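You operate a simulated robot arm through the tools that you are given. There is no shell and no other tool.

The job below is to be done with a simulated robot arm. You get a single attempt, and the scene is never put back.

## Task
Froth up the bubbly milk in the yellow jug and fill the small measuring cup to its line.
Fine: the cup is in the trolley drawer; stand it on the trolley top and shut the drawer; wind the crank till the milk is frothy, then pour; jug back; spill none. Set down upright: small measuring cup, yellow jug. Where these are worked on the way, their far stop is far enough and under half their travel is too little: trolley drawer.
Where things are to end (x, y in the base frame): small measuring cup within 0.06 m of [0.57, 0.11].

Only the result counts: the job must be done as asked and must still hold three seconds after the hand-in. Knocking over, shifting, dropping, spilling or breaking anything else fails it.

## Robot
A 7-joint arm with a two-finger parallel gripper, fixed in place. Base frame: the origin is on the floor under the middle of its stand, x ahead of it, y to its left, z up. Lengths are in m, angles in degrees, forces in N, time in s.
With the tool pointing down near the work surface it reaches from about 0.1 to 0.66 m from the base axis. Its first joint turns from -66.0 to 66.0 degrees. Payload 1.57 kg.
The TCP is the grasp point between the finger pads, 0.03 m short of the fingertips. In the tool frame z runs along the fingers and y along their closing line. Largest opening 0.08 m; finger width 0.017, thickness 0.012; the body of the gripper, 0.04 by 0.082 m, starts 0.08 m behind the TCP.
Orientation is that of the tool frame in the base frame, as a unit quaternion [x, y, z, w]. With the fingers straight down and closing along the base's y, the tool's x points along the base's -x, its y along +y and its z along -z.

## Interface
- The arm moves only by the tool apply_moves. Its argument "rows" is a list of rows, each an object (a shift or turn left out is 0, a gripper value left out holds the last) with "offset": the shift along the base's x, y, z in mm, a list of three; "angular": the turn, a rotation vector about the base's x, y, z in degrees, a list of three; "hand": the finger opening in mm, from 0 to 80. In form: [{"offset": [dx, dy, dz], "angular": [ax, ay, az], "hand": hand}, ...]. A call has 1 to 20 rows; each row is the pose to reach, as a shift and turn from the pose commanded when the call began. A row lasts 0.2 s, in which the tool goes at most 0.05 m and 8.6 degrees; a call with a longer step from one row to the next is refused whole, and so is a gripper value outside its range. Where a pose cannot be reached the arm comes as near as it can. A force on the tool above 60 N (or 10 N above the force at the start of the call, whichever is more), or a blocked arm, ends the call early, and 0.2 s more pass. The fingers move at their own pace (about 0.072 m/s each) and stop on an object; they squeeze with about 42 N. The grip force told is the motor's: it shows also when the fingers shut on nothing. Time passes only in rows, and 0.2 s behind the last, so rows that repeat a pose let the fingers close. The reply holds the time, the measured pose of the TCP, the force on the tool along the base axes, the opening and the grip force, in the units named above and with some noise, with the torque about the TCP (base axes, N m) and any sound that the robot's microphone picked up, and new pictures: "show" is both (left out), scene, wrist or none.
- Cameras (640 x 400 px; columns grow to the right, rows downward): "scene" is fixed at [0.075, 0.4583, 1.4159]; the picture's right is [-0.47, -0.88, 0.00], its down [-0.57, 0.31, -0.76] and it looks along [0.67, -0.36, -0.65] (base axes); focal length 273 px, centre (320, 200). "wrist" rides on the gripper at [0.072, -0.007, -0.122] in the tool frame; the picture's right is [0.09, 1.00, 0.00], its down [-0.84, 0.08, -0.54] and it looks along [-0.54, 0.05, 0.84] (tool axes); focal length 238 px, centre (320, 200). There is no depth. A picture from a camera that has moved, and an enlarged one, comes with that camera's place and axes in the base frame and with its lens.
- zoom(camera, box): a new picture of the part [left, top, right, bottom] of that camera's present view, enlarged. The clock stands still meanwhile.
- hand_in(): hands the job in; it is judged then, once.

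Nothing tells you positions but the pictures and the camera data. Unless the task says otherwise, let go and move clear before handing in.

The tools are called after "Request:" as a command line: name --argument value ..., lists and objects as JSON in quotes. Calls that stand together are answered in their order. apply_moves: Moves the arm, as the interface text tells. Its arguments: {"type":"object","properties":{"rows":{"type":"array"},"show":{"type":"string","enum":["both","scene","wrist","none"]}},"required":["rows"]} The other tools are called the same way: zoom (camera, box) takes an enlarged picture of a part of a camera's view; hand_in () hands the job in.

At the start:

```text
t: 0.0
tcp_pos: [0.3534, 0.0149, 1.2311]
tool_rot: [0.0, 1.0, 0.0, 0.0]
ft_force: [-0.5, 0.9, -0.4]
moment: [-0.04, -0.01, -0.01]
grip_width: 0.0799
grasp_force: 0.1
```

scene: 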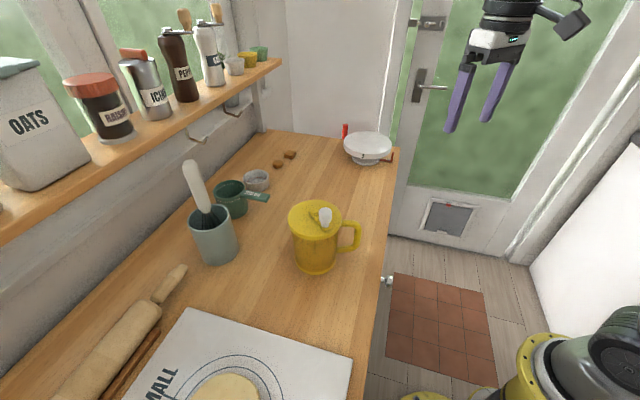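
wrist: 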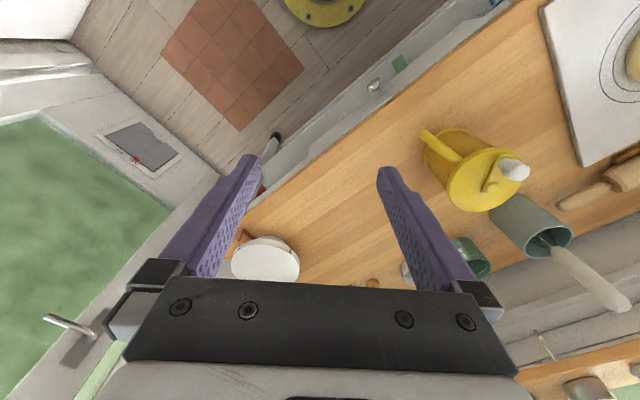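

I see a wooden-topped trolley with a yellow lidded jug (crank on the lid), a utensil pot, green and grey cups, a scale and a pastry board; a drawer knob seems to stick out from the front edge. I'll zoom in for details before moving.

Request:
zoom --camera "scene" --box '[260, 170, 420, 300]'

Request:
zoom --camera "wrist" --box '[320, 40, 560, 230]'

Request:
zoom --camera "scene" --box '[180, 110, 420, 260]'

Request:
zoom --camera "scene" --box '[340, 250, 480, 400]'

```text
3.08 times, centred on (340, 235) of scene
camera zoom: at [0.075, 0.4583, 1.4159], right [-0.47, -0.88, 0.0], down [-0.57, 0.31, -0.76], along [0.67, -0.36, -0.65], focal length 840 px, centre (258, 92)
```

zoom: 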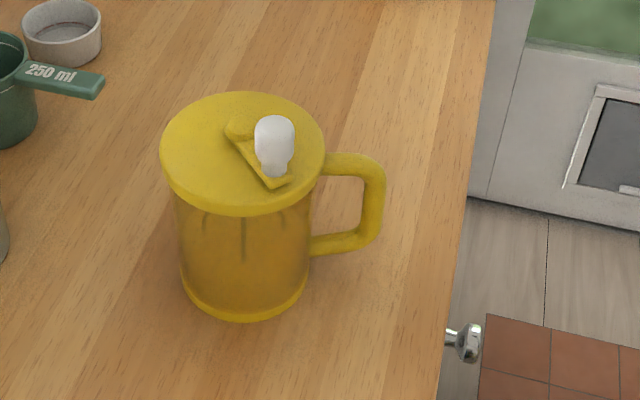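

```text
2.11 times, centred on (440, 135) of wrist
camera zoom: at [0.2822, 0.0078, 1.3527], right [-0.09, 1.0, 0.0], down [0.84, 0.08, 0.54], along [0.54, 0.05, -0.84], focal length 502 px, centre (67, 337)
```

zoom: 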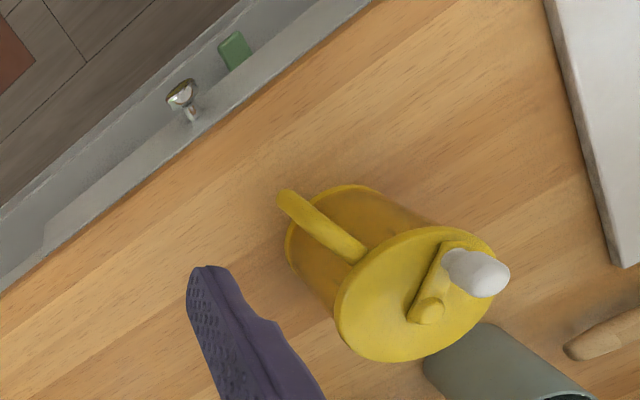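

```text
2.67 times, centred on (300, 185) of scene
camera zoom: at [0.075, 0.4583, 1.4159], right [-0.47, -0.88, 0.0], down [-0.57, 0.31, -0.76], along [0.67, -0.36, -0.65], focal length 728 px, centre (373, 240)
```

zoom: 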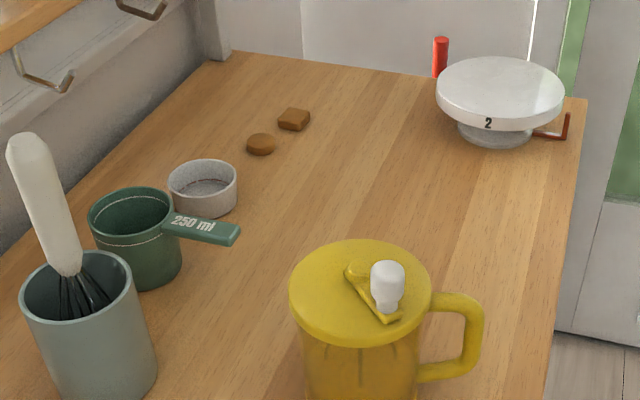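

```text
2.67 times, centred on (410, 325) of scene
camera zoom: at [0.075, 0.4583, 1.4159], right [-0.47, -0.88, 0.0], down [-0.57, 0.31, -0.76], along [0.67, -0.36, -0.65], focal length 728 px, centre (80, -133)
```

zoom: 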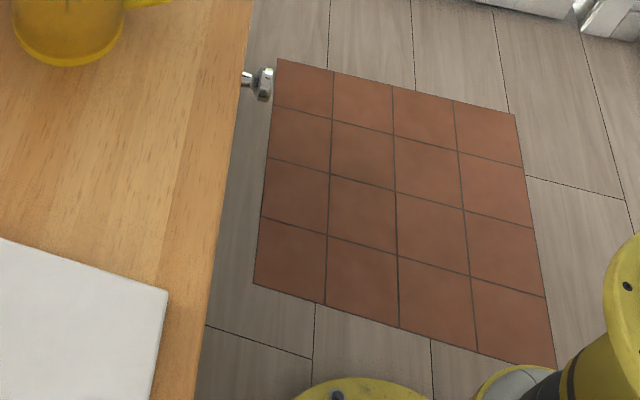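

The jug stands at about (0.43, 0.28) with its lid at z≈1.02, the worktop is at z≈0.88, and its front edge runs at 45° (x+y≈0.50). The drawer knob is near (0.337, 0.131, 0.81), so I'll turn the gripper 45° and move in for a closer look first.

Request:
apply_moves --rows '[{"offset": [-9, 9, -10], "angular": [0, 0, 7.5]}, {"offset": [-18, 18, -25], "angular": [0, 0, 15]}, {"offset": [-27, 30, -40], "angular": [0, 0, 22.5]}, {"offset": [-36, 42, -60], "angular": [0, 0, 30]}, {"offset": [-45, 55, -80], "angular": [0, 0, 37.5]}, {"offset": [-60, 50, -100], "angular": [0, 0, 45]}, {"offset": [-75, 45, -120], "angular": [0, 0, 45]}, {"offset": [-90, 40, -130], "angular": [0, 0, 45]}, {"offset": [-90, 40, -130], "angular": [0, 0, 45]}]'

```text
t: 2.0
tcp_pos: [0.2627, 0.0538, 1.1009]
tool_rot: [-0.382, 0.924, -0.001, 0.0]
ft_force: [-0.1, -0.1, -0.1]
moment: [0.04, 0.01, 0.0]
grip_width: 0.0799
grasp_force: 0.0
camera wrist: at [0.2184, -0.0013, 1.2216], right [-0.77, 0.64, 0.0], down [0.54, 0.65, 0.54], along [0.35, 0.42, -0.84], focal length 238 px, centre (320, 200)
```

scene: 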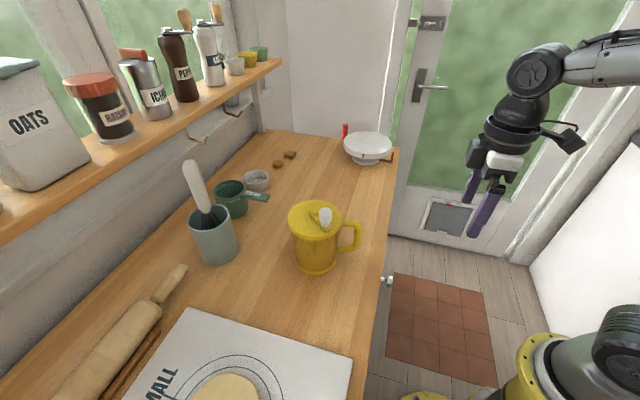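
wrist: 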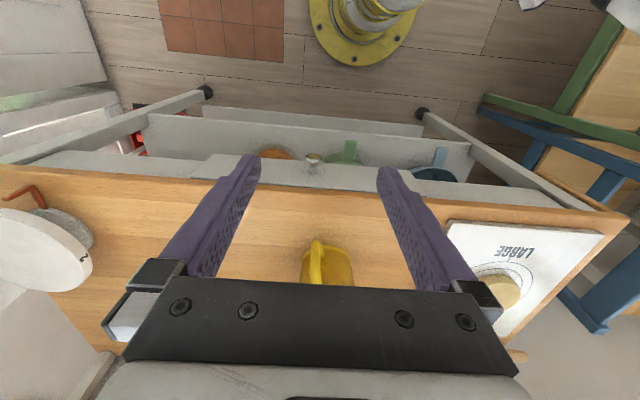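

Request:
zoom --camera "wrist" --box '[130, 80, 490, 220]'

Request:
zoom --camera "wrist" --box '[250, 130, 410, 230]'

```text
1.78 times, centred on (310, 150) of wrist
camera zoom: at [0.2184, -0.0013, 1.2216], right [-0.77, 0.64, 0.0], down [0.54, 0.65, 0.54], along [0.35, 0.42, -0.84], focal length 424 px, centre (338, 289)
```

zoom: 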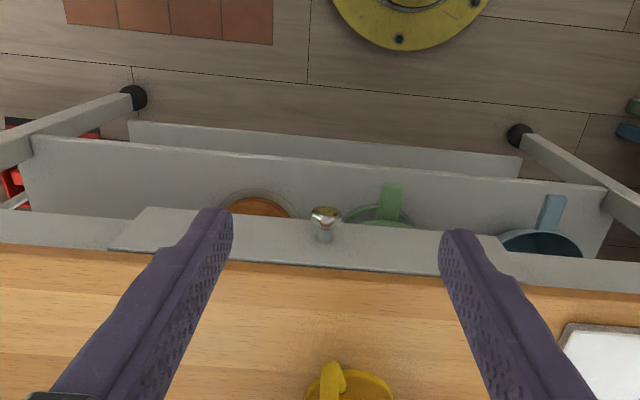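

```text
4.00 times, centred on (330, 180) of wrist
camera zoom: at [0.2184, -0.0013, 1.2216], right [-0.77, 0.64, 0.0], down [0.54, 0.65, 0.54], along [0.35, 0.42, -0.84], focal length 953 px, centre (280, 280)
```

zoom: 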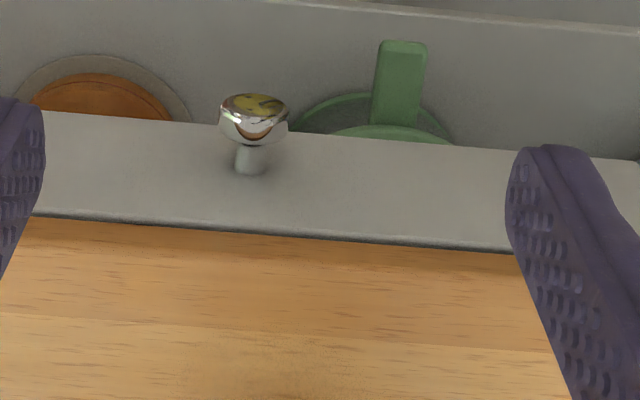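

The knob head is at about (0.3405, 0.126, 0.811), roughly 31 mm across, and the drawer pulls towards (-0.71, -0.71). I'll go above it and come down with the fingers open, stopping part-way for a check.

Request:
apply_moves --rows '[{"offset": [15, 14, -30]}, {"offset": [35, 32, -65]}, {"offset": [55, 50, -100]}, {"offset": [74, 68, -135]}, {"offset": [74, 68, -165]}, {"offset": [74, 68, -180]}, {"offset": [74, 68, -180]}]'

```text
t: 3.6
tcp_pos: [0.3372, 0.1238, 0.9199]
tool_rot: [-0.383, 0.924, 0.0, 0.001]
ft_force: [-0.2, -0.4, -0.2]
moment: [-0.01, 0.01, -0.02]
grip_width: 0.0798
grasp_force: 0.1
camera wrist: at [0.2922, 0.0679, 1.0413], right [-0.77, 0.64, 0.0], down [0.54, 0.65, 0.54], along [0.35, 0.42, -0.84], focal length 238 px, centre (320, 200)
```

scene: 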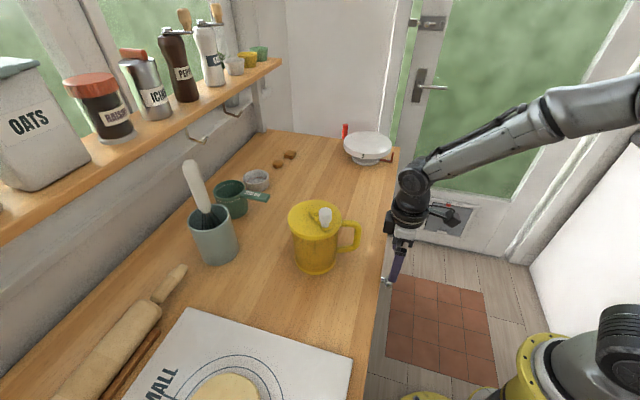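
wrist: 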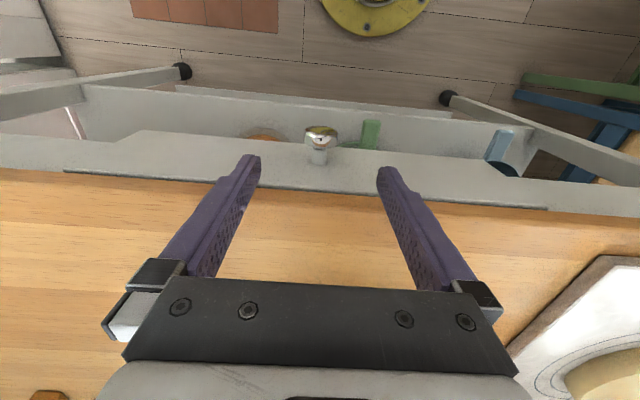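

The gripper is centred above the knob. I'll lower onto it and close.

Request:
apply_moves --rows '[{"offset": [0, 0, -35]}, {"offset": [0, 0, -70]}, {"offset": [0, 0, -100]}, {"offset": [0, 0, -100]}, {"offset": [0, 0, -100], "hand": 20}, {"offset": [0, 0, -100], "hand": 20}, {"offset": [0, 0, -100], "hand": 10}, {"offset": [0, 0, -100], "hand": 10}]'

```text
t: 5.4
tcp_pos: [0.3368, 0.1242, 0.8204]
tool_rot: [-0.383, 0.924, 0.001, -0.003]
ft_force: [-19.1, 18.9, 5.5]
moment: [0.19, -0.12, 0.08]
grip_width: 0.0316
grasp_force: 39.8
camera wrist: at [0.2913, 0.0677, 0.9419], right [-0.77, 0.64, 0.0], down [0.54, 0.65, 0.54], along [0.34, 0.42, -0.84], focal length 238 px, centre (320, 200)
```

scene: 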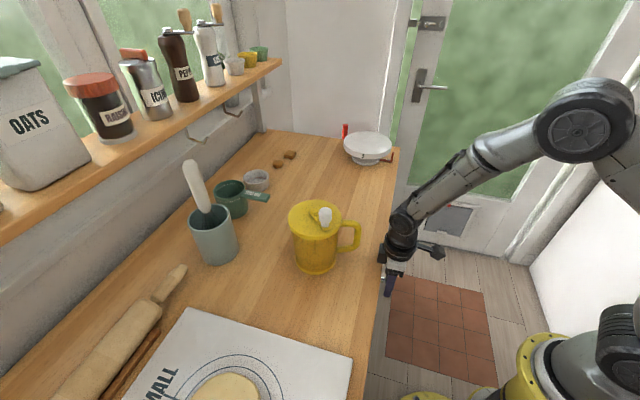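
wrist: 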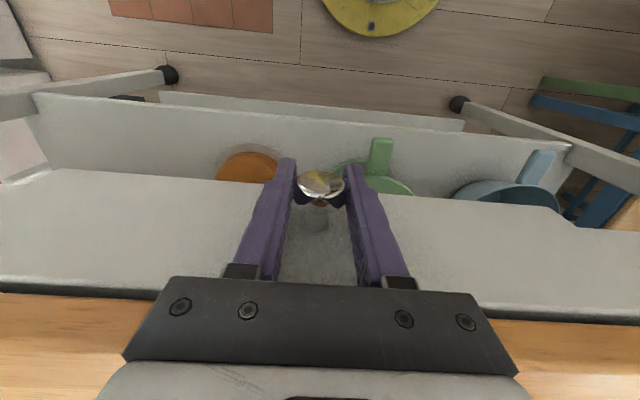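

The knob is gripped (31.6 mm). Now I pull the drawer out along (-0.71, -0.71).

Request:
apply_moves --rows '[{"offset": [-5, -2, 0], "hand": 10}, {"offset": [-12, -9, 0]}, {"offset": [-22, -19, 0]}, {"offset": [-34, -31, 0]}, {"offset": [-46, -43, 0]}, {"offset": [-58, -55, 0]}, {"offset": [-70, -67, 0]}, {"offset": [-82, -79, 0]}, {"offset": [-92, -89, 0]}, {"offset": [-92, -89, 0]}]'

```text
t: 7.6
tcp_pos: [0.2444, 0.0313, 0.8221]
tool_rot: [-0.383, 0.924, 0.001, -0.002]
ft_force: [-8.1, 7.1, -28.0]
moment: [0.0, 0.06, 0.0]
grip_width: 0.0315
grasp_force: 40.9
camera wrist: at [0.2003, -0.0233, 0.9431], right [-0.77, 0.64, 0.0], down [0.54, 0.65, 0.54], along [0.34, 0.42, -0.84], focal length 238 px, centre (320, 200)
```

scene: 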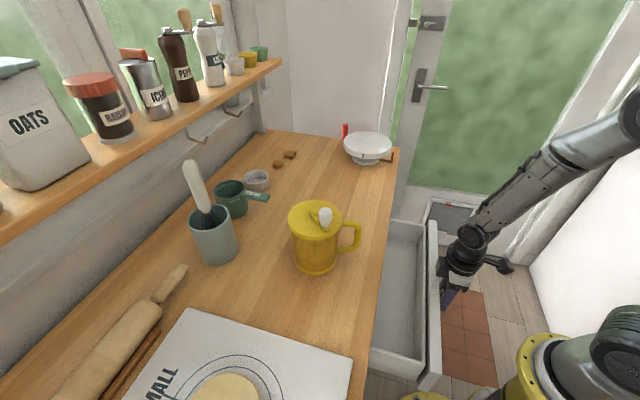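
wrist: 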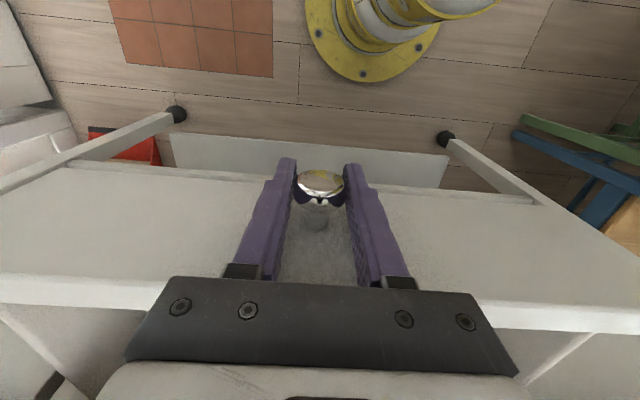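

The drawer is sliding out nicely (~0.13 m so far), no cup visible in it yet. I'll keep pulling, easing the vertical load slightly.

Request:
apply_moves --rows '[{"offset": [-6, -6, -1]}, {"offset": [-14, -14, -2]}, {"offset": [-22, -22, -2]}, {"offset": [-30, -30, -2]}, {"offset": [-38, -38, -2]}, {"offset": [-46, -46, -2]}, {"offset": [-54, -54, -2]}, {"offset": [-62, -62, -2]}, {"offset": [-62, -62, -2]}]'

```text
t: 9.6
tcp_pos: [0.1826, -0.0281, 0.8192]
tool_rot: [-0.384, 0.924, -0.002, 0.002]
ft_force: [2.8, -4.3, 9.6]
moment: [-0.05, 0.05, -0.03]
grip_width: 0.0312
grasp_force: 40.4
camera wrist: at [0.138, -0.0844, 0.9407], right [-0.77, 0.64, 0.0], down [0.54, 0.65, 0.54], along [0.35, 0.42, -0.84], focal length 238 px, centre (320, 200)
```

scene: 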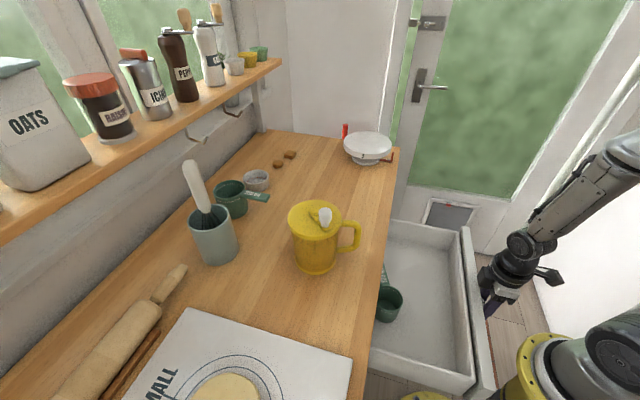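
wrist: 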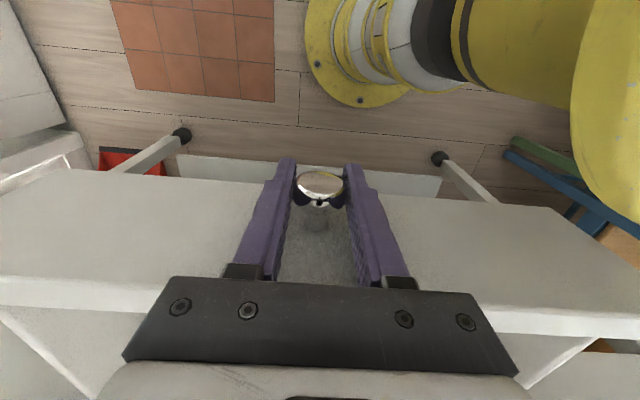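

A small green cup has appeared in the drawer at scene (388, 303), with its handle still reaching back under the top. I'll keep pulling gently towards the stop.

Request:
apply_moves --rows '[{"offset": [-5, -6, 0]}, {"offset": [-10, -12, 0]}, {"offset": [-15, -17, 0]}, {"offset": [-20, -22, 0]}, {"offset": [-25, -27, 0]}, {"offset": [-30, -32, 0]}, {"offset": [-30, -32, 0]}]'

Request:
zoom --camera "scene" --box '[340, 200, 520, 400]'

```text
t: 11.2
tcp_pos: [0.1518, -0.0609, 0.8197]
tool_rot: [-0.383, 0.924, 0.001, 0.0]
ft_force: [-6.4, 5.4, 27.2]
moment: [0.02, -0.05, 0.06]
grip_width: 0.0315
grasp_force: 40.1
camera wrist: at [0.1076, -0.1157, 0.9398], right [-0.77, 0.64, 0.0], down [0.54, 0.65, 0.54], along [0.34, 0.42, -0.84], focal length 238 px, centre (320, 200)
```

scene: 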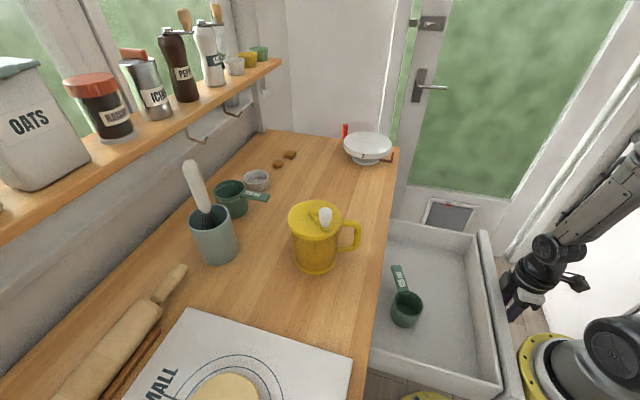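
wrist: 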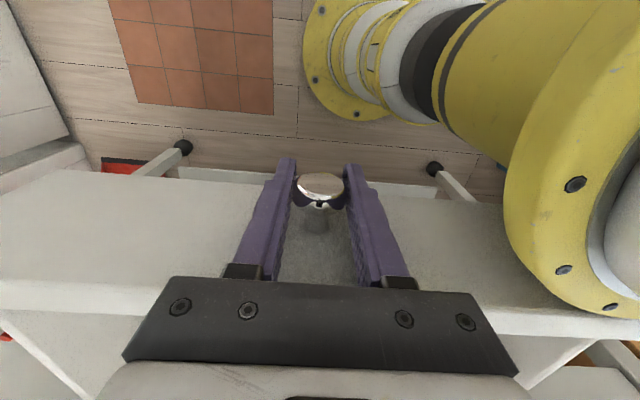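

```text
2.00 times, centred on (430, 300) of scene
camera zoom: at [0.0747, 0.4584, 1.4158], right [-0.47, -0.88, 0.0], down [-0.57, 0.31, -0.76], along [0.67, -0.36, -0.65], focal length 546 px, centre (100, 0)
```

zoom: 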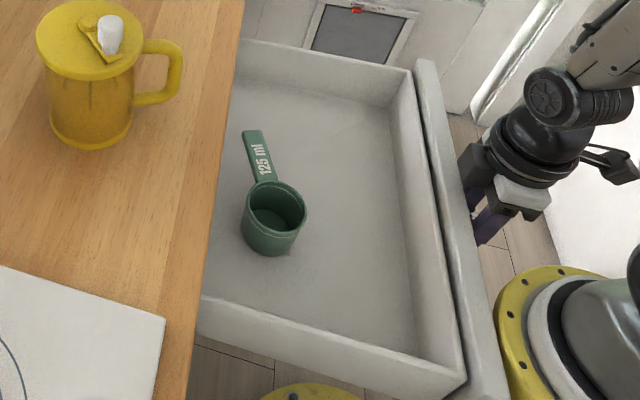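

The drawer is out 0.26 m, and the 125 ml cup is fully exposed with its centre at about (0.265, 0.125) and its handle running towards (0.88, -0.47). I'll release the knob, rise, and position the wrist camera above the drawer to refine the cup.

Request:
apply_moves --rows '[{"offset": [0, 0, -1], "hand": 80}, {"offset": [0, 0, -1], "hand": 80}, {"offset": [0, 0, 30]}, {"offset": [0, 0, 75]}, {"offset": [0, 0, 120]}, {"offset": [0, 0, 165]}, {"offset": [15, 15, 195]}, {"offset": [30, 40, 210], "angular": [0, 0, -8]}, {"offset": [50, 65, 210], "angular": [0, 0, -16]}, {"offset": [75, 85, 210], "angular": [0, 0, -24]}, {"offset": [100, 105, 210], "angular": [0, 0, -32]}, {"offset": [125, 125, 210], "angular": [0, 0, -40]}, {"offset": [140, 130, 210], "angular": [0, 0, -48]}, {"offset": [150, 135, 210], "angular": [0, 0, -56]}, {"offset": [160, 140, 210], "angular": [0, 0, -64]}, {"offset": [170, 145, 210], "angular": [0, 0, -72]}, {"offset": [170, 145, 210], "angular": [0, 0, -72]}]'

```text
t: 14.8
tcp_pos: [0.3228, 0.0855, 1.0298]
tool_rot: [0.234, 0.972, 0.0, 0.0]
ft_force: [0.6, 0.2, 0.4]
moment: [0.02, 0.0, -0.02]
grip_width: 0.08
grasp_force: 0.0
camera wrist: at [0.2567, 0.1118, 1.1512], right [0.37, 0.93, 0.0], down [0.78, -0.31, 0.54], along [0.5, -0.2, -0.84], focal length 238 px, centre (320, 200)
```

scene: 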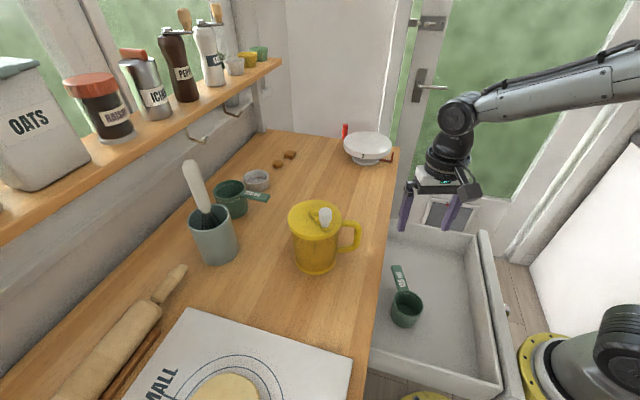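
wrist: 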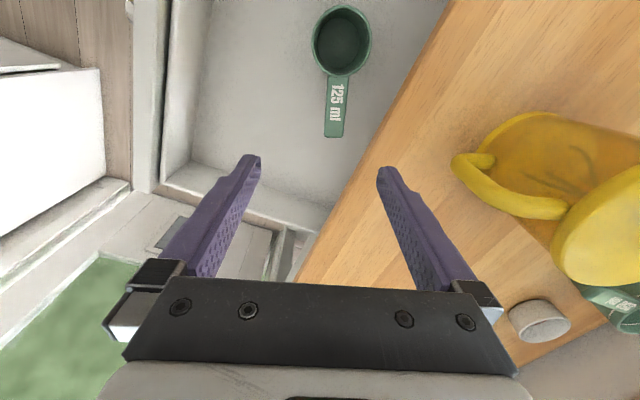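

Request:
zoom --camera "wrist" --box '[270, 0, 430, 150]'

Request:
zoom --camera "wrist" --box '[430, 90, 640, 310]'

Request:
zoom --camera "scene" --box '[360, 240, 440, 340]'

```text
2.67 times, centred on (350, 75) of wrist
camera zoom: at [0.2567, 0.1118, 1.1512], right [0.37, 0.93, 0.0], down [0.78, -0.31, 0.54], along [0.5, -0.2, -0.84], focal length 636 px, centre (240, 533)
```

zoom: 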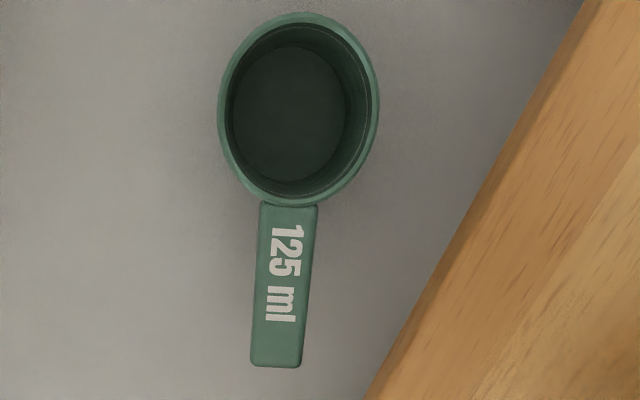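

```text
1.82 times, centred on (535, 200) of wrist
camera zoom: at [0.2567, 0.1118, 1.1512], right [0.37, 0.93, 0.0], down [0.78, -0.31, 0.54], along [0.5, -0.2, -0.84], focal length 433 px, centre (-71, 200)
```

zoom: 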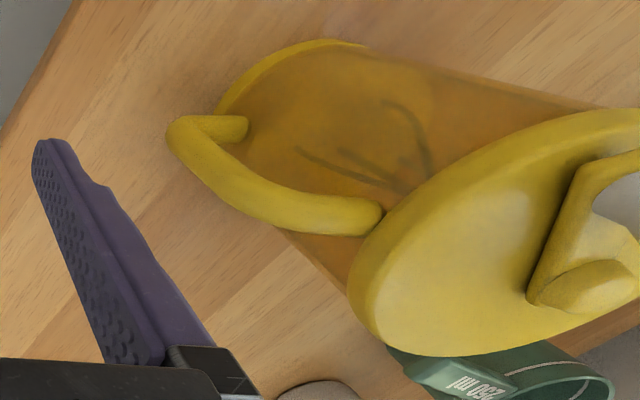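

```text
4.00 times, centred on (400, 290) of scene
camera zoom: at [0.075, 0.4583, 1.4159], right [-0.47, -0.88, 0.0], down [-0.57, 0.31, -0.76], along [0.67, -0.36, -0.65], focal length 1092 px, centre (0, -160)
```

zoom: 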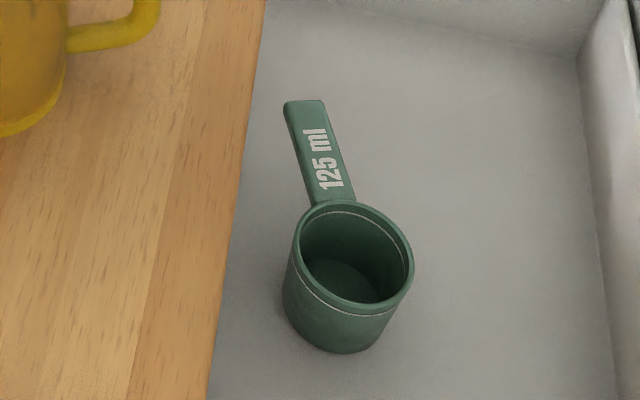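

The 125 ml cup's rim centre is at about (0.261, 0.136, 0.84), its handle running at about -25° and roughly 21 mm wide. I'll go over the handle with a part-open gripper, look again, then grip it.

Request:
apply_moves --rows '[{"offset": [-5, 10, -20], "angular": [0, 0, 2], "hand": 52}, {"offset": [-10, 20, -50], "angular": [0, 0, 2], "hand": 52}, {"offset": [-13, 28, -85], "angular": [0, 0, 2], "hand": 52}, {"offset": [-13, 28, -120], "angular": [0, 0, 2], "hand": 52}, {"offset": [-13, 28, -135], "angular": [0, 0, 2], "hand": 52}, {"offset": [-13, 28, -135], "angular": [0, 0, 2], "hand": 52}]'

Request:
zoom --camera "wrist" --box '[200, 0, 440, 200]'

```text
t: 16.2
tcp_pos: [0.3085, 0.113, 0.8951]
tool_rot: [0.217, 0.976, 0.0, 0.0]
ft_force: [0.4, -0.8, 0.4]
moment: [0.03, 0.0, -0.04]
grip_width: 0.052
grasp_force: 0.0
camera wrist: at [0.2432, 0.1375, 1.0169], right [0.34, 0.94, 0.0], down [0.79, -0.28, 0.54], along [0.51, -0.18, -0.84], focal length 238 px, centre (320, 200)
```

scene: 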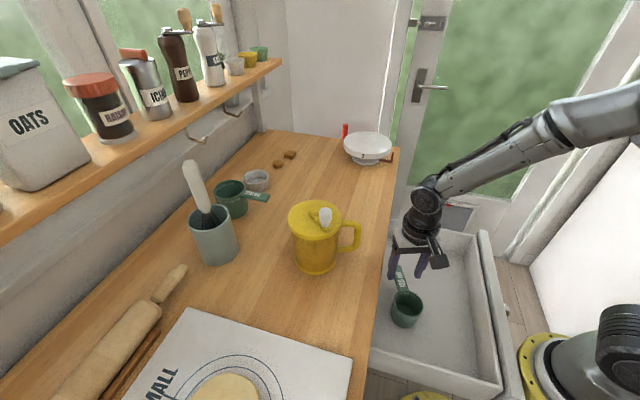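
wrist: 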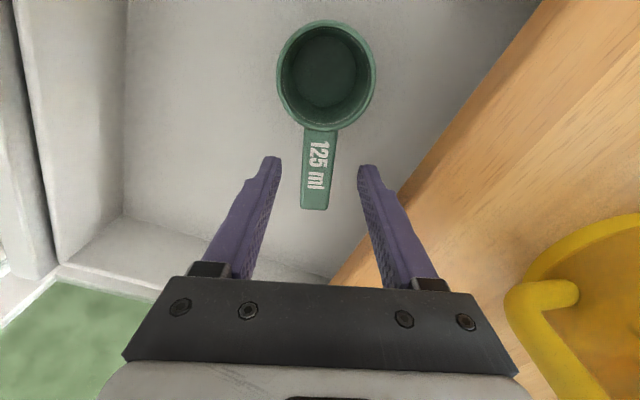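

```text
2.00 times, centred on (320, 100) of wrist
camera zoom: at [0.2432, 0.1375, 1.0169], right [0.34, 0.94, 0.0], down [0.79, -0.28, 0.54], along [0.51, -0.18, -0.84], focal length 477 px, centre (320, 400)
```

zoom: 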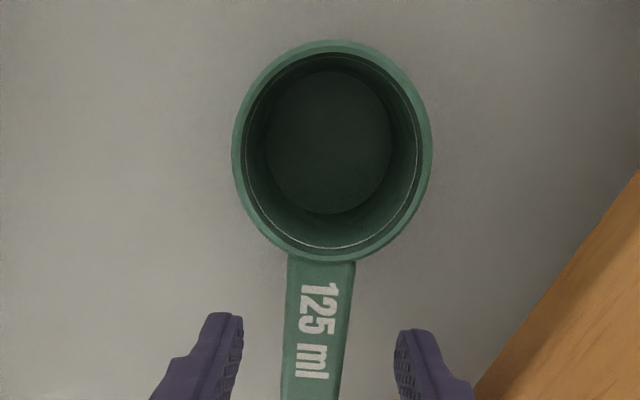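

The fingers straddle the cup's handle well centred, with the rim at z≈0.84. I'll go down onto the handle and close.

Request:
apply_moves --rows '[{"offset": [0, 0, -30]}, {"offset": [0, 0, -62]}, {"offset": [0, 0, -62]}, {"offset": [0, 0, -62], "hand": 10}, {"offset": [0, 0, -62], "hand": 10}, {"offset": [0, 0, -62], "hand": 10}]'

Request:
zoom --camera "wrist" --box '[200, 0, 440, 200]'

```text
t: 17.6
tcp_pos: [0.3083, 0.1114, 0.8341]
tool_rot: [0.216, 0.976, 0.0, 0.0]
ft_force: [-0.2, -0.2, -0.4]
moment: [0.0, -0.02, 0.0]
grip_width: 0.0252
grasp_force: 36.9
camera wrist: at [0.243, 0.1365, 0.956], right [0.34, 0.94, 0.0], down [0.79, -0.28, 0.54], along [0.51, -0.18, -0.84], focal length 238 px, centre (320, 200)
```

scene: 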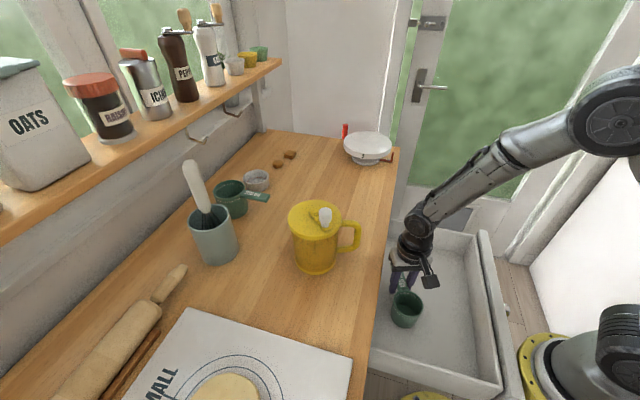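
wrist: 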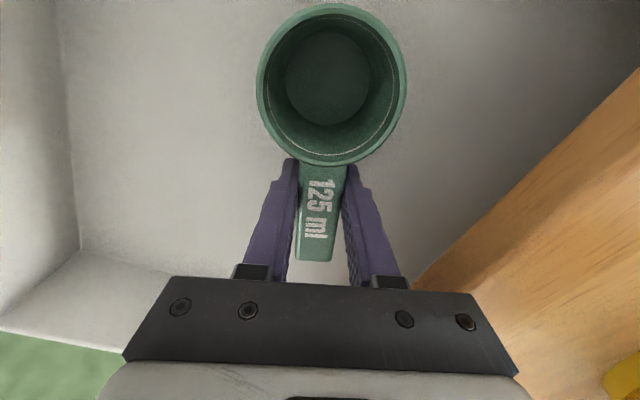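

```text
2.00 times, centred on (320, 100) of wrist
camera zoom: at [0.243, 0.1365, 0.956], right [0.34, 0.94, 0.0], down [0.79, -0.28, 0.54], along [0.51, -0.18, -0.84], focal length 477 px, centre (320, 400)
```

zoom: 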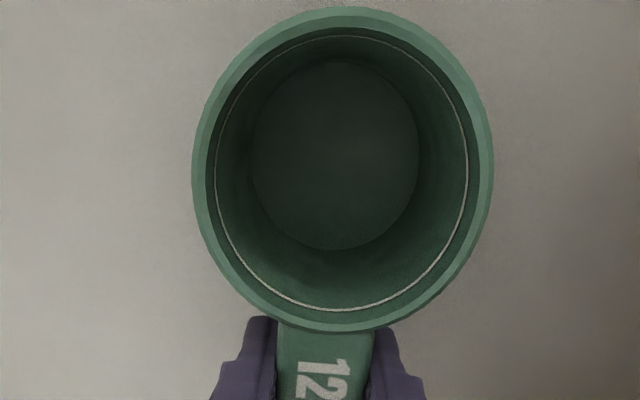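

The cup handle is gripped (25 mm). I'll lift straight out of the drawer and carry it at height to above the target spot, keeping clear of the jug.

Request:
apply_moves --rows '[{"offset": [0, 0, 30]}, {"offset": [0, 0, 70]}, {"offset": [0, 0, 110]}, {"offset": [0, 0, 150]}, {"offset": [20, -20, 155]}, {"offset": [50, -40, 155]}, {"offset": [85, -50, 155]}, {"offset": [120, -52, 155]}, {"offset": [155, -52, 155]}, {"offset": [190, -48, 155]}, {"offset": [225, -42, 155]}, {"offset": [260, -36, 155]}, {"offset": [295, -30, 155]}, {"offset": [295, -30, 155]}]'

```text
t: 20.6
tcp_pos: [0.6008, 0.0815, 0.9877]
tool_rot: [0.216, 0.976, 0.0, 0.0]
ft_force: [-0.5, 0.4, -0.9]
moment: [0.0, -0.01, 0.0]
grip_width: 0.025
grasp_force: 36.6
camera wrist: at [0.5353, 0.1073, 1.1093], right [0.34, 0.94, 0.0], down [0.79, -0.28, 0.54], along [0.51, -0.18, -0.84], focal length 238 px, centre (320, 200)
```

scene: 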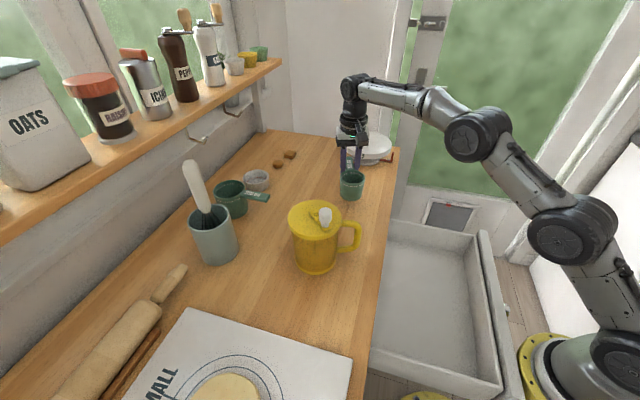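
wrist: 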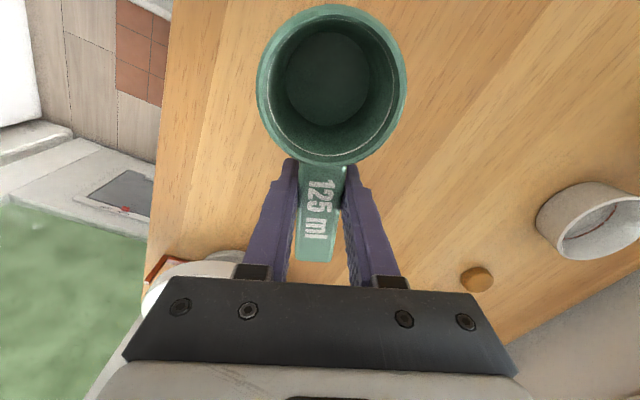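

The cup hangs level with its centre over about (0.55, 0.107), inside the target zone. I'll lower it most of the way, then the rest in small steps watching the force.

Request:
apply_moves --rows '[{"offset": [2, 0, -15]}, {"offset": [3, 1, -30]}, {"offset": [3, 1, -45]}, {"offset": [3, 1, -45]}]'

Request:
zoom --camera "scene" --box '[310, 130, 410, 220]'

```text
t: 21.6
tcp_pos: [0.6091, 0.082, 0.949]
tool_rot: [0.217, 0.976, 0.001, 0.008]
ft_force: [2.2, -1.6, 28.8]
moment: [0.23, 0.63, 0.04]
grip_width: 0.0255
grasp_force: 36.5
camera wrist: at [0.5416, 0.1071, 1.0697], right [0.34, 0.94, 0.01], down [0.78, -0.28, 0.55], along [0.52, -0.18, -0.83], focal length 238 px, centre (320, 200)
```

scene: 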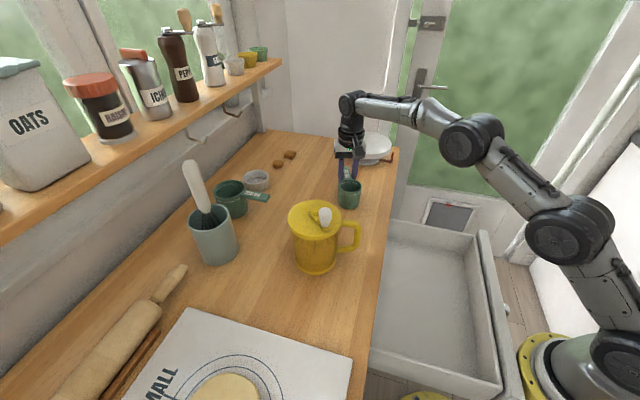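
wrist: 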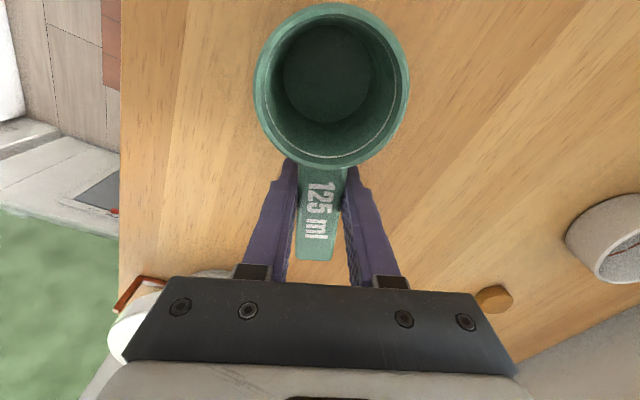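

```text
4.44 times, centred on (360, 175) of scene
camera zoom: at [0.0745, 0.4581, 1.416], right [-0.47, -0.88, 0.0], down [-0.57, 0.31, -0.76], along [0.67, -0.36, -0.65], focal length 1213 px, centre (142, 311)
```

zoom: 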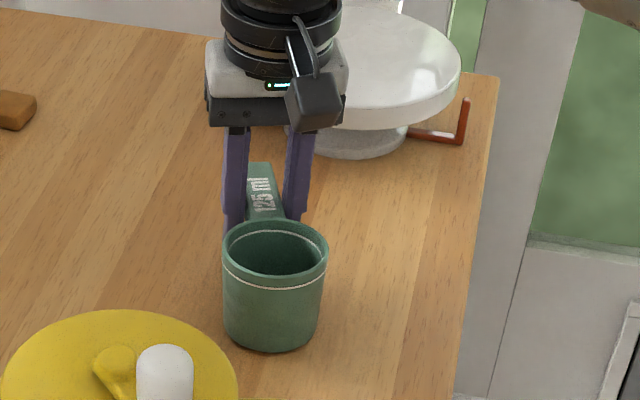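

Contact with the worktop came sooner than I figured (29 N at TCP z≈0.949). I'll raise slightly to take the load off, then check before letting go.

Request:
apply_moves --rows '[{"offset": [0, 0, 4]}, {"offset": [0, 0, 6]}, {"offset": [0, 0, 6]}]'

Request:
zoom --camera "scene" --box '[320, 150, 390, 215]'

```text
t: 22.4
tcp_pos: [0.6067, 0.0841, 0.9492]
tool_rot: [0.216, 0.976, -0.001, 0.0]
ft_force: [5.7, -2.0, 14.8]
moment: [0.09, 0.1, -0.01]
grip_width: 0.0248
grasp_force: 36.3
camera wrist: at [0.5407, 0.1078, 1.0703], right [0.34, 0.94, 0.0], down [0.79, -0.28, 0.54], along [0.51, -0.18, -0.84], focal length 238 px, centre (320, 200)
```

scene: 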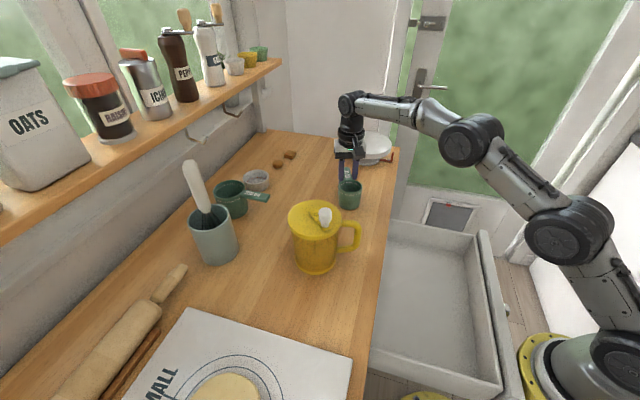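
wrist: 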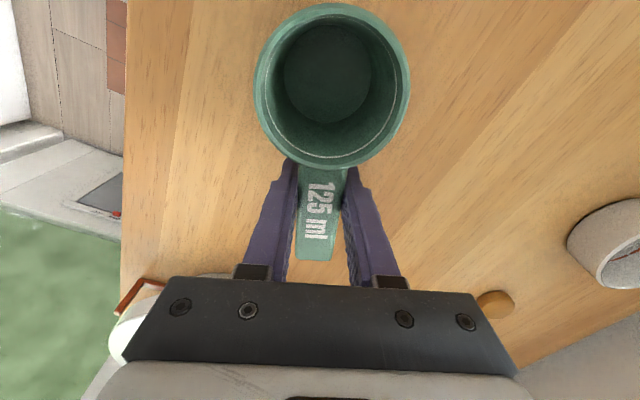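

```text
6.15 times, centred on (355, 182) of scene
camera zoom: at [0.0748, 0.4582, 1.4159], right [-0.47, -0.88, 0.0], down [-0.57, 0.31, -0.76], along [0.67, -0.36, -0.65], focal length 1679 px, centre (105, 308)
```

zoom: 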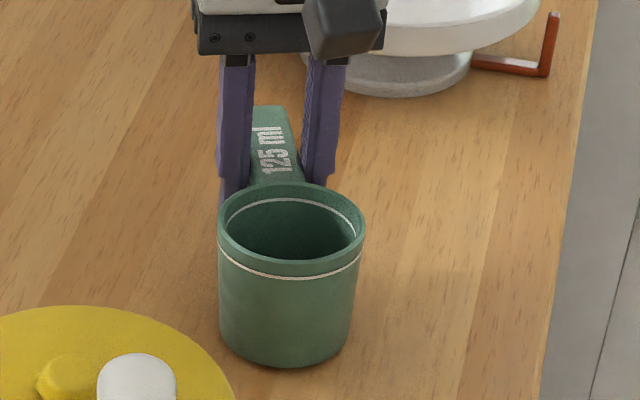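

Still pressing lightly (15 N). I'll ease up another 1.5 mm, open, and lift clear.

Request:
apply_moves --rows '[{"offset": [0, 0, 1]}, {"offset": [0, 0, 2]}, {"offset": [0, 0, 2], "hand": 50}, {"offset": [0, 0, 2], "hand": 50}, {"offset": [0, 0, 2], "hand": 50}, {"offset": [0, 0, 30]}, {"offset": [0, 0, 70]}, {"offset": [0, 0, 110]}, {"offset": [0, 0, 110]}]'

Request:
zoom --camera "scene" --box '[300, 130, 420, 220]'

```text
t: 24.4
tcp_pos: [0.604, 0.0833, 1.0597]
tool_rot: [0.216, 0.976, 0.0, 0.0]
ft_force: [0.2, 0.0, 0.5]
moment: [0.02, 0.01, 0.02]
grip_width: 0.0498
grasp_force: 0.0
camera wrist: at [0.5382, 0.1074, 1.1802], right [0.34, 0.94, 0.0], down [0.79, -0.28, 0.54], along [0.51, -0.18, -0.84], focal length 238 px, centre (320, 200)
```

scene: 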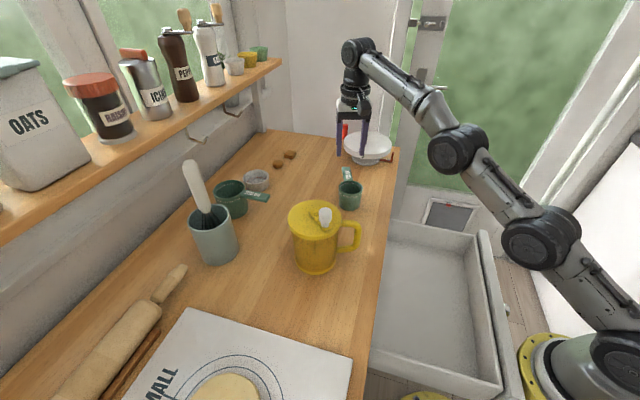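
wrist: 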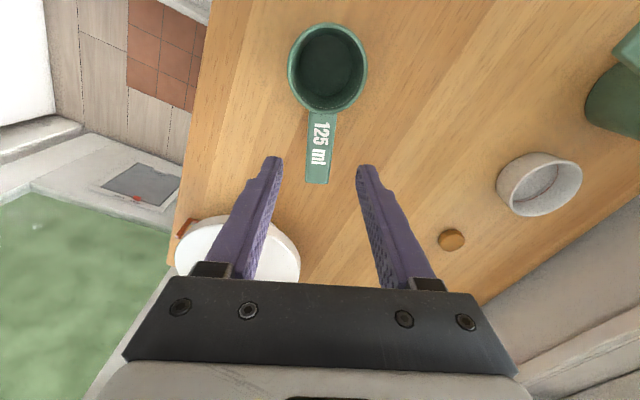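

```text
4.44 times, centred on (360, 175) of scene
camera zoom: at [0.075, 0.4583, 1.4159], right [-0.47, -0.88, 0.0], down [-0.57, 0.31, -0.76], along [0.67, -0.36, -0.65], focal length 1213 px, centre (142, 311)
```

zoom: 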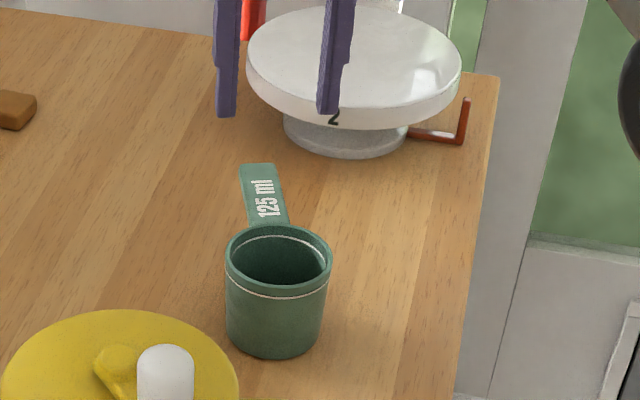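

The cup stands upright at about (0.554, 0.108), well within the zone. Next I'll return to the open drawer's knob at (0.153, -0.060) to push the drawer shut.

Request:
apply_moves --rows '[{"offset": [-38, -12, 0], "angular": [0, 0, 6]}, {"offset": [-76, -24, 0], "angular": [0, 0, 12]}, {"offset": [-114, -36, 0], "angular": [0, 0, 18]}, {"offset": [-152, -48, 0], "angular": [0, 0, 24]}, {"offset": [-190, -60, 0], "angular": [0, 0, 30]}, {"offset": [-228, -72, 0], "angular": [0, 0, 36]}, {"offset": [-266, -84, 0], "angular": [0, 0, 42], "hand": 80}, {"offset": [-303, -96, 0], "angular": [0, 0, 48], "hand": 80}, {"offset": [-341, -108, -10], "angular": [0, 0, 54], "hand": 80}, {"offset": [-379, -120, -20], "angular": [0, 0, 60], "hand": 80}, {"offset": [-417, -132, -30], "angular": [0, 0, 66], "hand": 80}, {"offset": [-455, -144, -40], "angular": [0, 0, 70], "hand": 80}, {"offset": [-455, -144, -80], "angular": [0, 0, 70]}, {"offset": [-455, -144, -120], "angular": [0, 0, 70]}, {"offset": [-455, -144, -140], "angular": [0, 0, 70]}, {"offset": [-455, -144, -140], "angular": [0, 0, 70]}]'

```text
t: 27.8
tcp_pos: [0.1523, -0.0592, 0.9207]
tool_rot: [-0.383, 0.924, 0.0, 0.001]
ft_force: [1.0, -0.4, 0.1]
moment: [0.0, -0.02, -0.01]
grip_width: 0.0801
grasp_force: 0.1
camera wrist: at [0.1073, -0.1161, 1.0412], right [-0.77, 0.64, 0.0], down [0.54, 0.65, 0.54], along [0.35, 0.42, -0.84], focal length 238 px, centre (320, 200)
```

scene: 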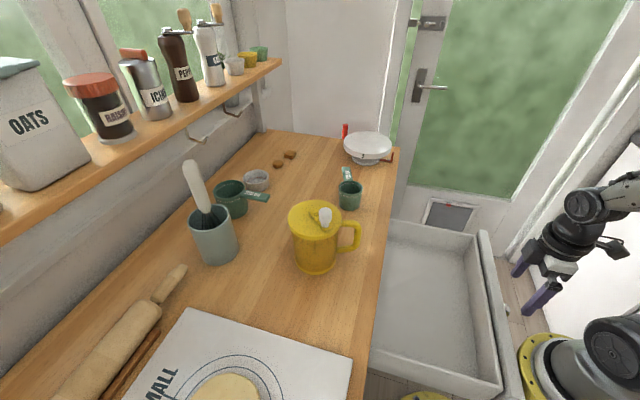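
wrist: 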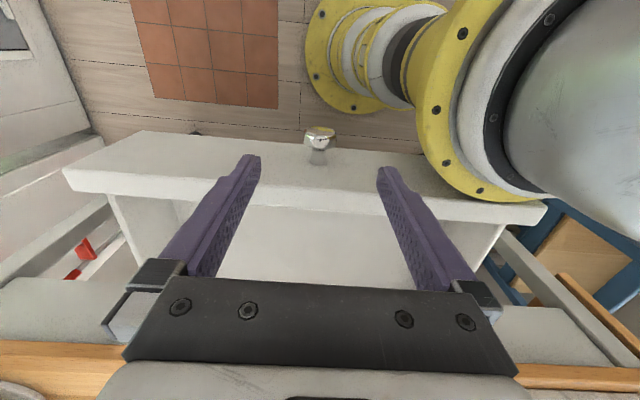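

The knob is right between the open fingers below me. I'll lower, grip, and push the drawer home along (+0.71, +0.71).

Request:
apply_moves --rows '[{"offset": [0, 0, -35]}, {"offset": [0, 0, -70]}, {"offset": [0, 0, -99]}, {"offset": [0, 0, -99]}, {"offset": [0, 0, -99], "hand": 10}, {"offset": [0, 0, -99], "hand": 10}, {"offset": [0, 0, -99], "hand": 10}, {"offset": [0, 0, -99], "hand": 10}]' --show "wrist"

```text
t: 29.6
tcp_pos: [0.1522, -0.059, 0.8192]
tool_rot: [-0.383, 0.924, 0.0, 0.0]
ft_force: [1.9, -0.3, -12.2]
moment: [0.0, -0.04, 0.01]
grip_width: 0.0316
grasp_force: 40.4
camera wrist: at [0.1083, -0.1149, 0.9407], right [-0.77, 0.64, 0.0], down [0.54, 0.65, 0.54], along [0.35, 0.42, -0.84], focal length 238 px, centre (320, 200)
```

wrist: 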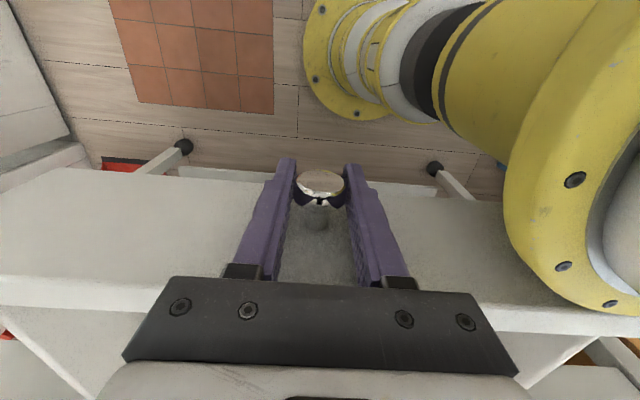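

Request:
apply_moves --rows '[{"offset": [6, 6, -1]}, {"offset": [16, 16, -1]}, {"offset": [28, 28, -1]}, {"offset": [40, 40, -1]}, {"offset": [52, 52, -1]}, {"offset": [64, 64, -1]}, {"offset": [76, 76, -1]}, {"offset": [88, 88, -1]}, {"offset": [100, 100, -1]}, {"offset": [112, 112, -1]}, {"offset": [124, 124, -1]}, {"offset": [136, 136, 0]}, {"offset": [148, 148, 0]}, {"offset": [160, 160, 0]}, {"offset": [168, 168, 0]}, {"offset": [168, 168, 0]}]'

```text
t: 33.0
tcp_pos: [0.3187, 0.1063, 0.8173]
tool_rot: [-0.383, 0.924, 0.0, -0.002]
ft_force: [-15.0, 17.2, -4.3]
moment: [0.03, -0.13, -0.11]
grip_width: 0.0313
grasp_force: 40.2
camera wrist: at [0.2748, 0.0515, 0.9394], right [-0.77, 0.64, 0.0], down [0.54, 0.65, 0.54], along [0.34, 0.42, -0.84], focal length 238 px, centre (320, 200)
```

scene: 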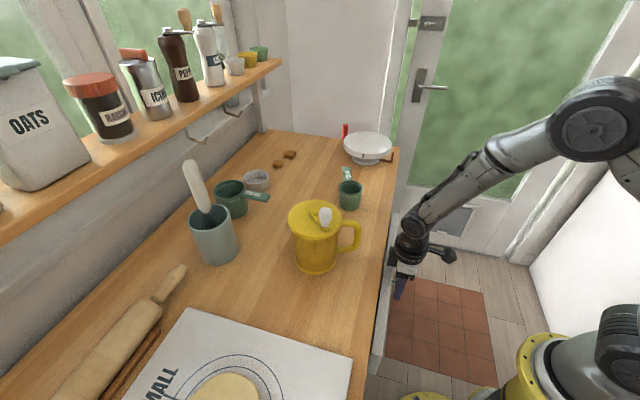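
wrist: 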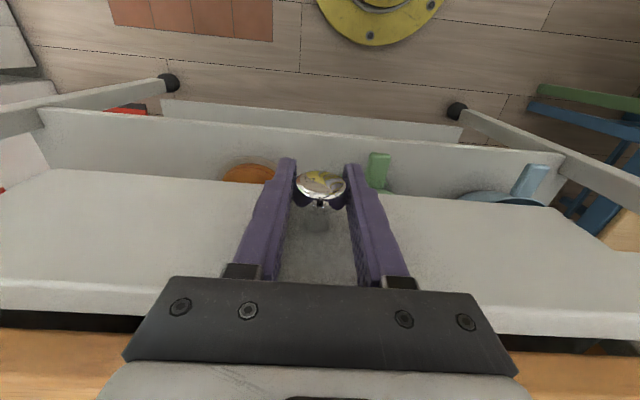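

Request:
apply_moves --rows '[{"offset": [3, 5, 0]}, {"offset": [7, 9, 1]}, {"offset": [11, 13, 1]}, {"offset": [14, 16, 1]}, {"offset": [16, 18, 1]}, {"offset": [18, 20, 1]}, {"offset": [18, 20, 1]}]'

Request:
zoom --camera "scene" --box '[340, 180, 460, 400]'

```text
t: 33.8
tcp_pos: [0.3229, 0.1118, 0.8181]
tool_rot: [-0.383, 0.923, -0.001, -0.01]
ft_force: [-8.9, -13.8, 12.0]
moment: [0.56, -1.45, 0.02]
grip_width: 0.0317
grasp_force: 40.4
stopped in row 3: the force on the tool passed its limit at 70 N (the readings are from after the stop); the commanded pose is now the measured one
camera wrist: at [0.281, 0.0572, 0.9409], right [-0.77, 0.64, 0.01], down [0.55, 0.65, 0.53], along [0.33, 0.41, -0.85], focal length 238 px, centre (320, 200)
```

scene: 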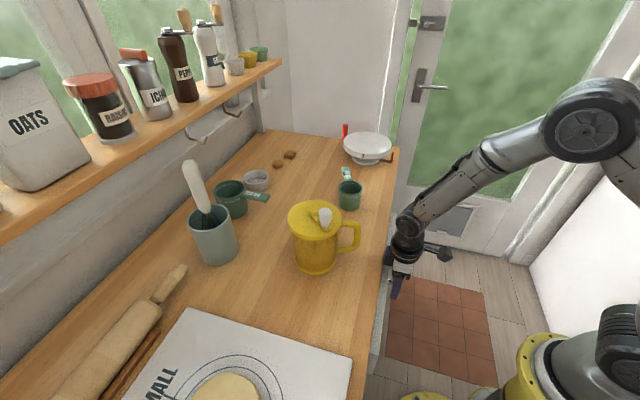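
wrist: 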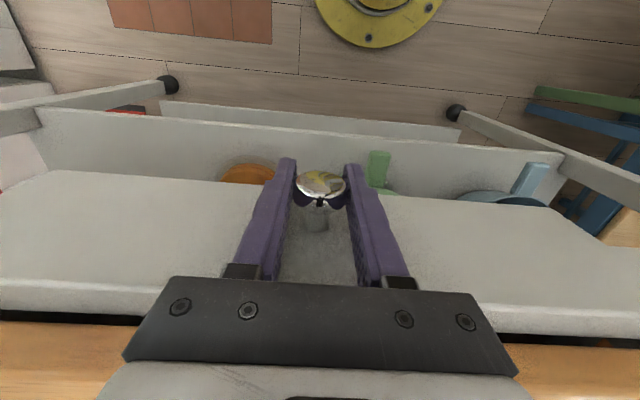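

```text
1.82 times, centred on (400, 290) of scene
camera zoom: at [0.0746, 0.4579, 1.416], right [-0.47, -0.88, 0.0], down [-0.57, 0.31, -0.76], along [0.67, -0.36, -0.65], focal length 496 px, centre (174, 36)
```

zoom: 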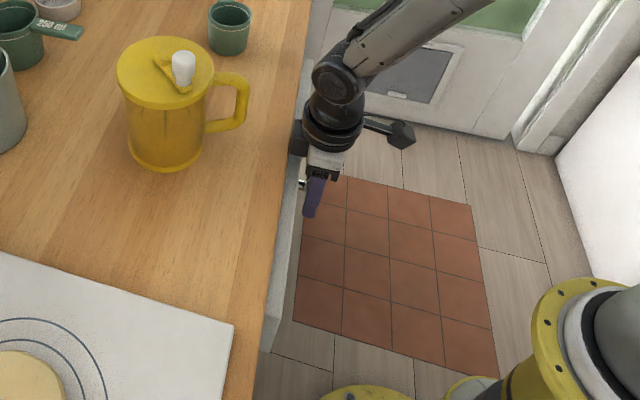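

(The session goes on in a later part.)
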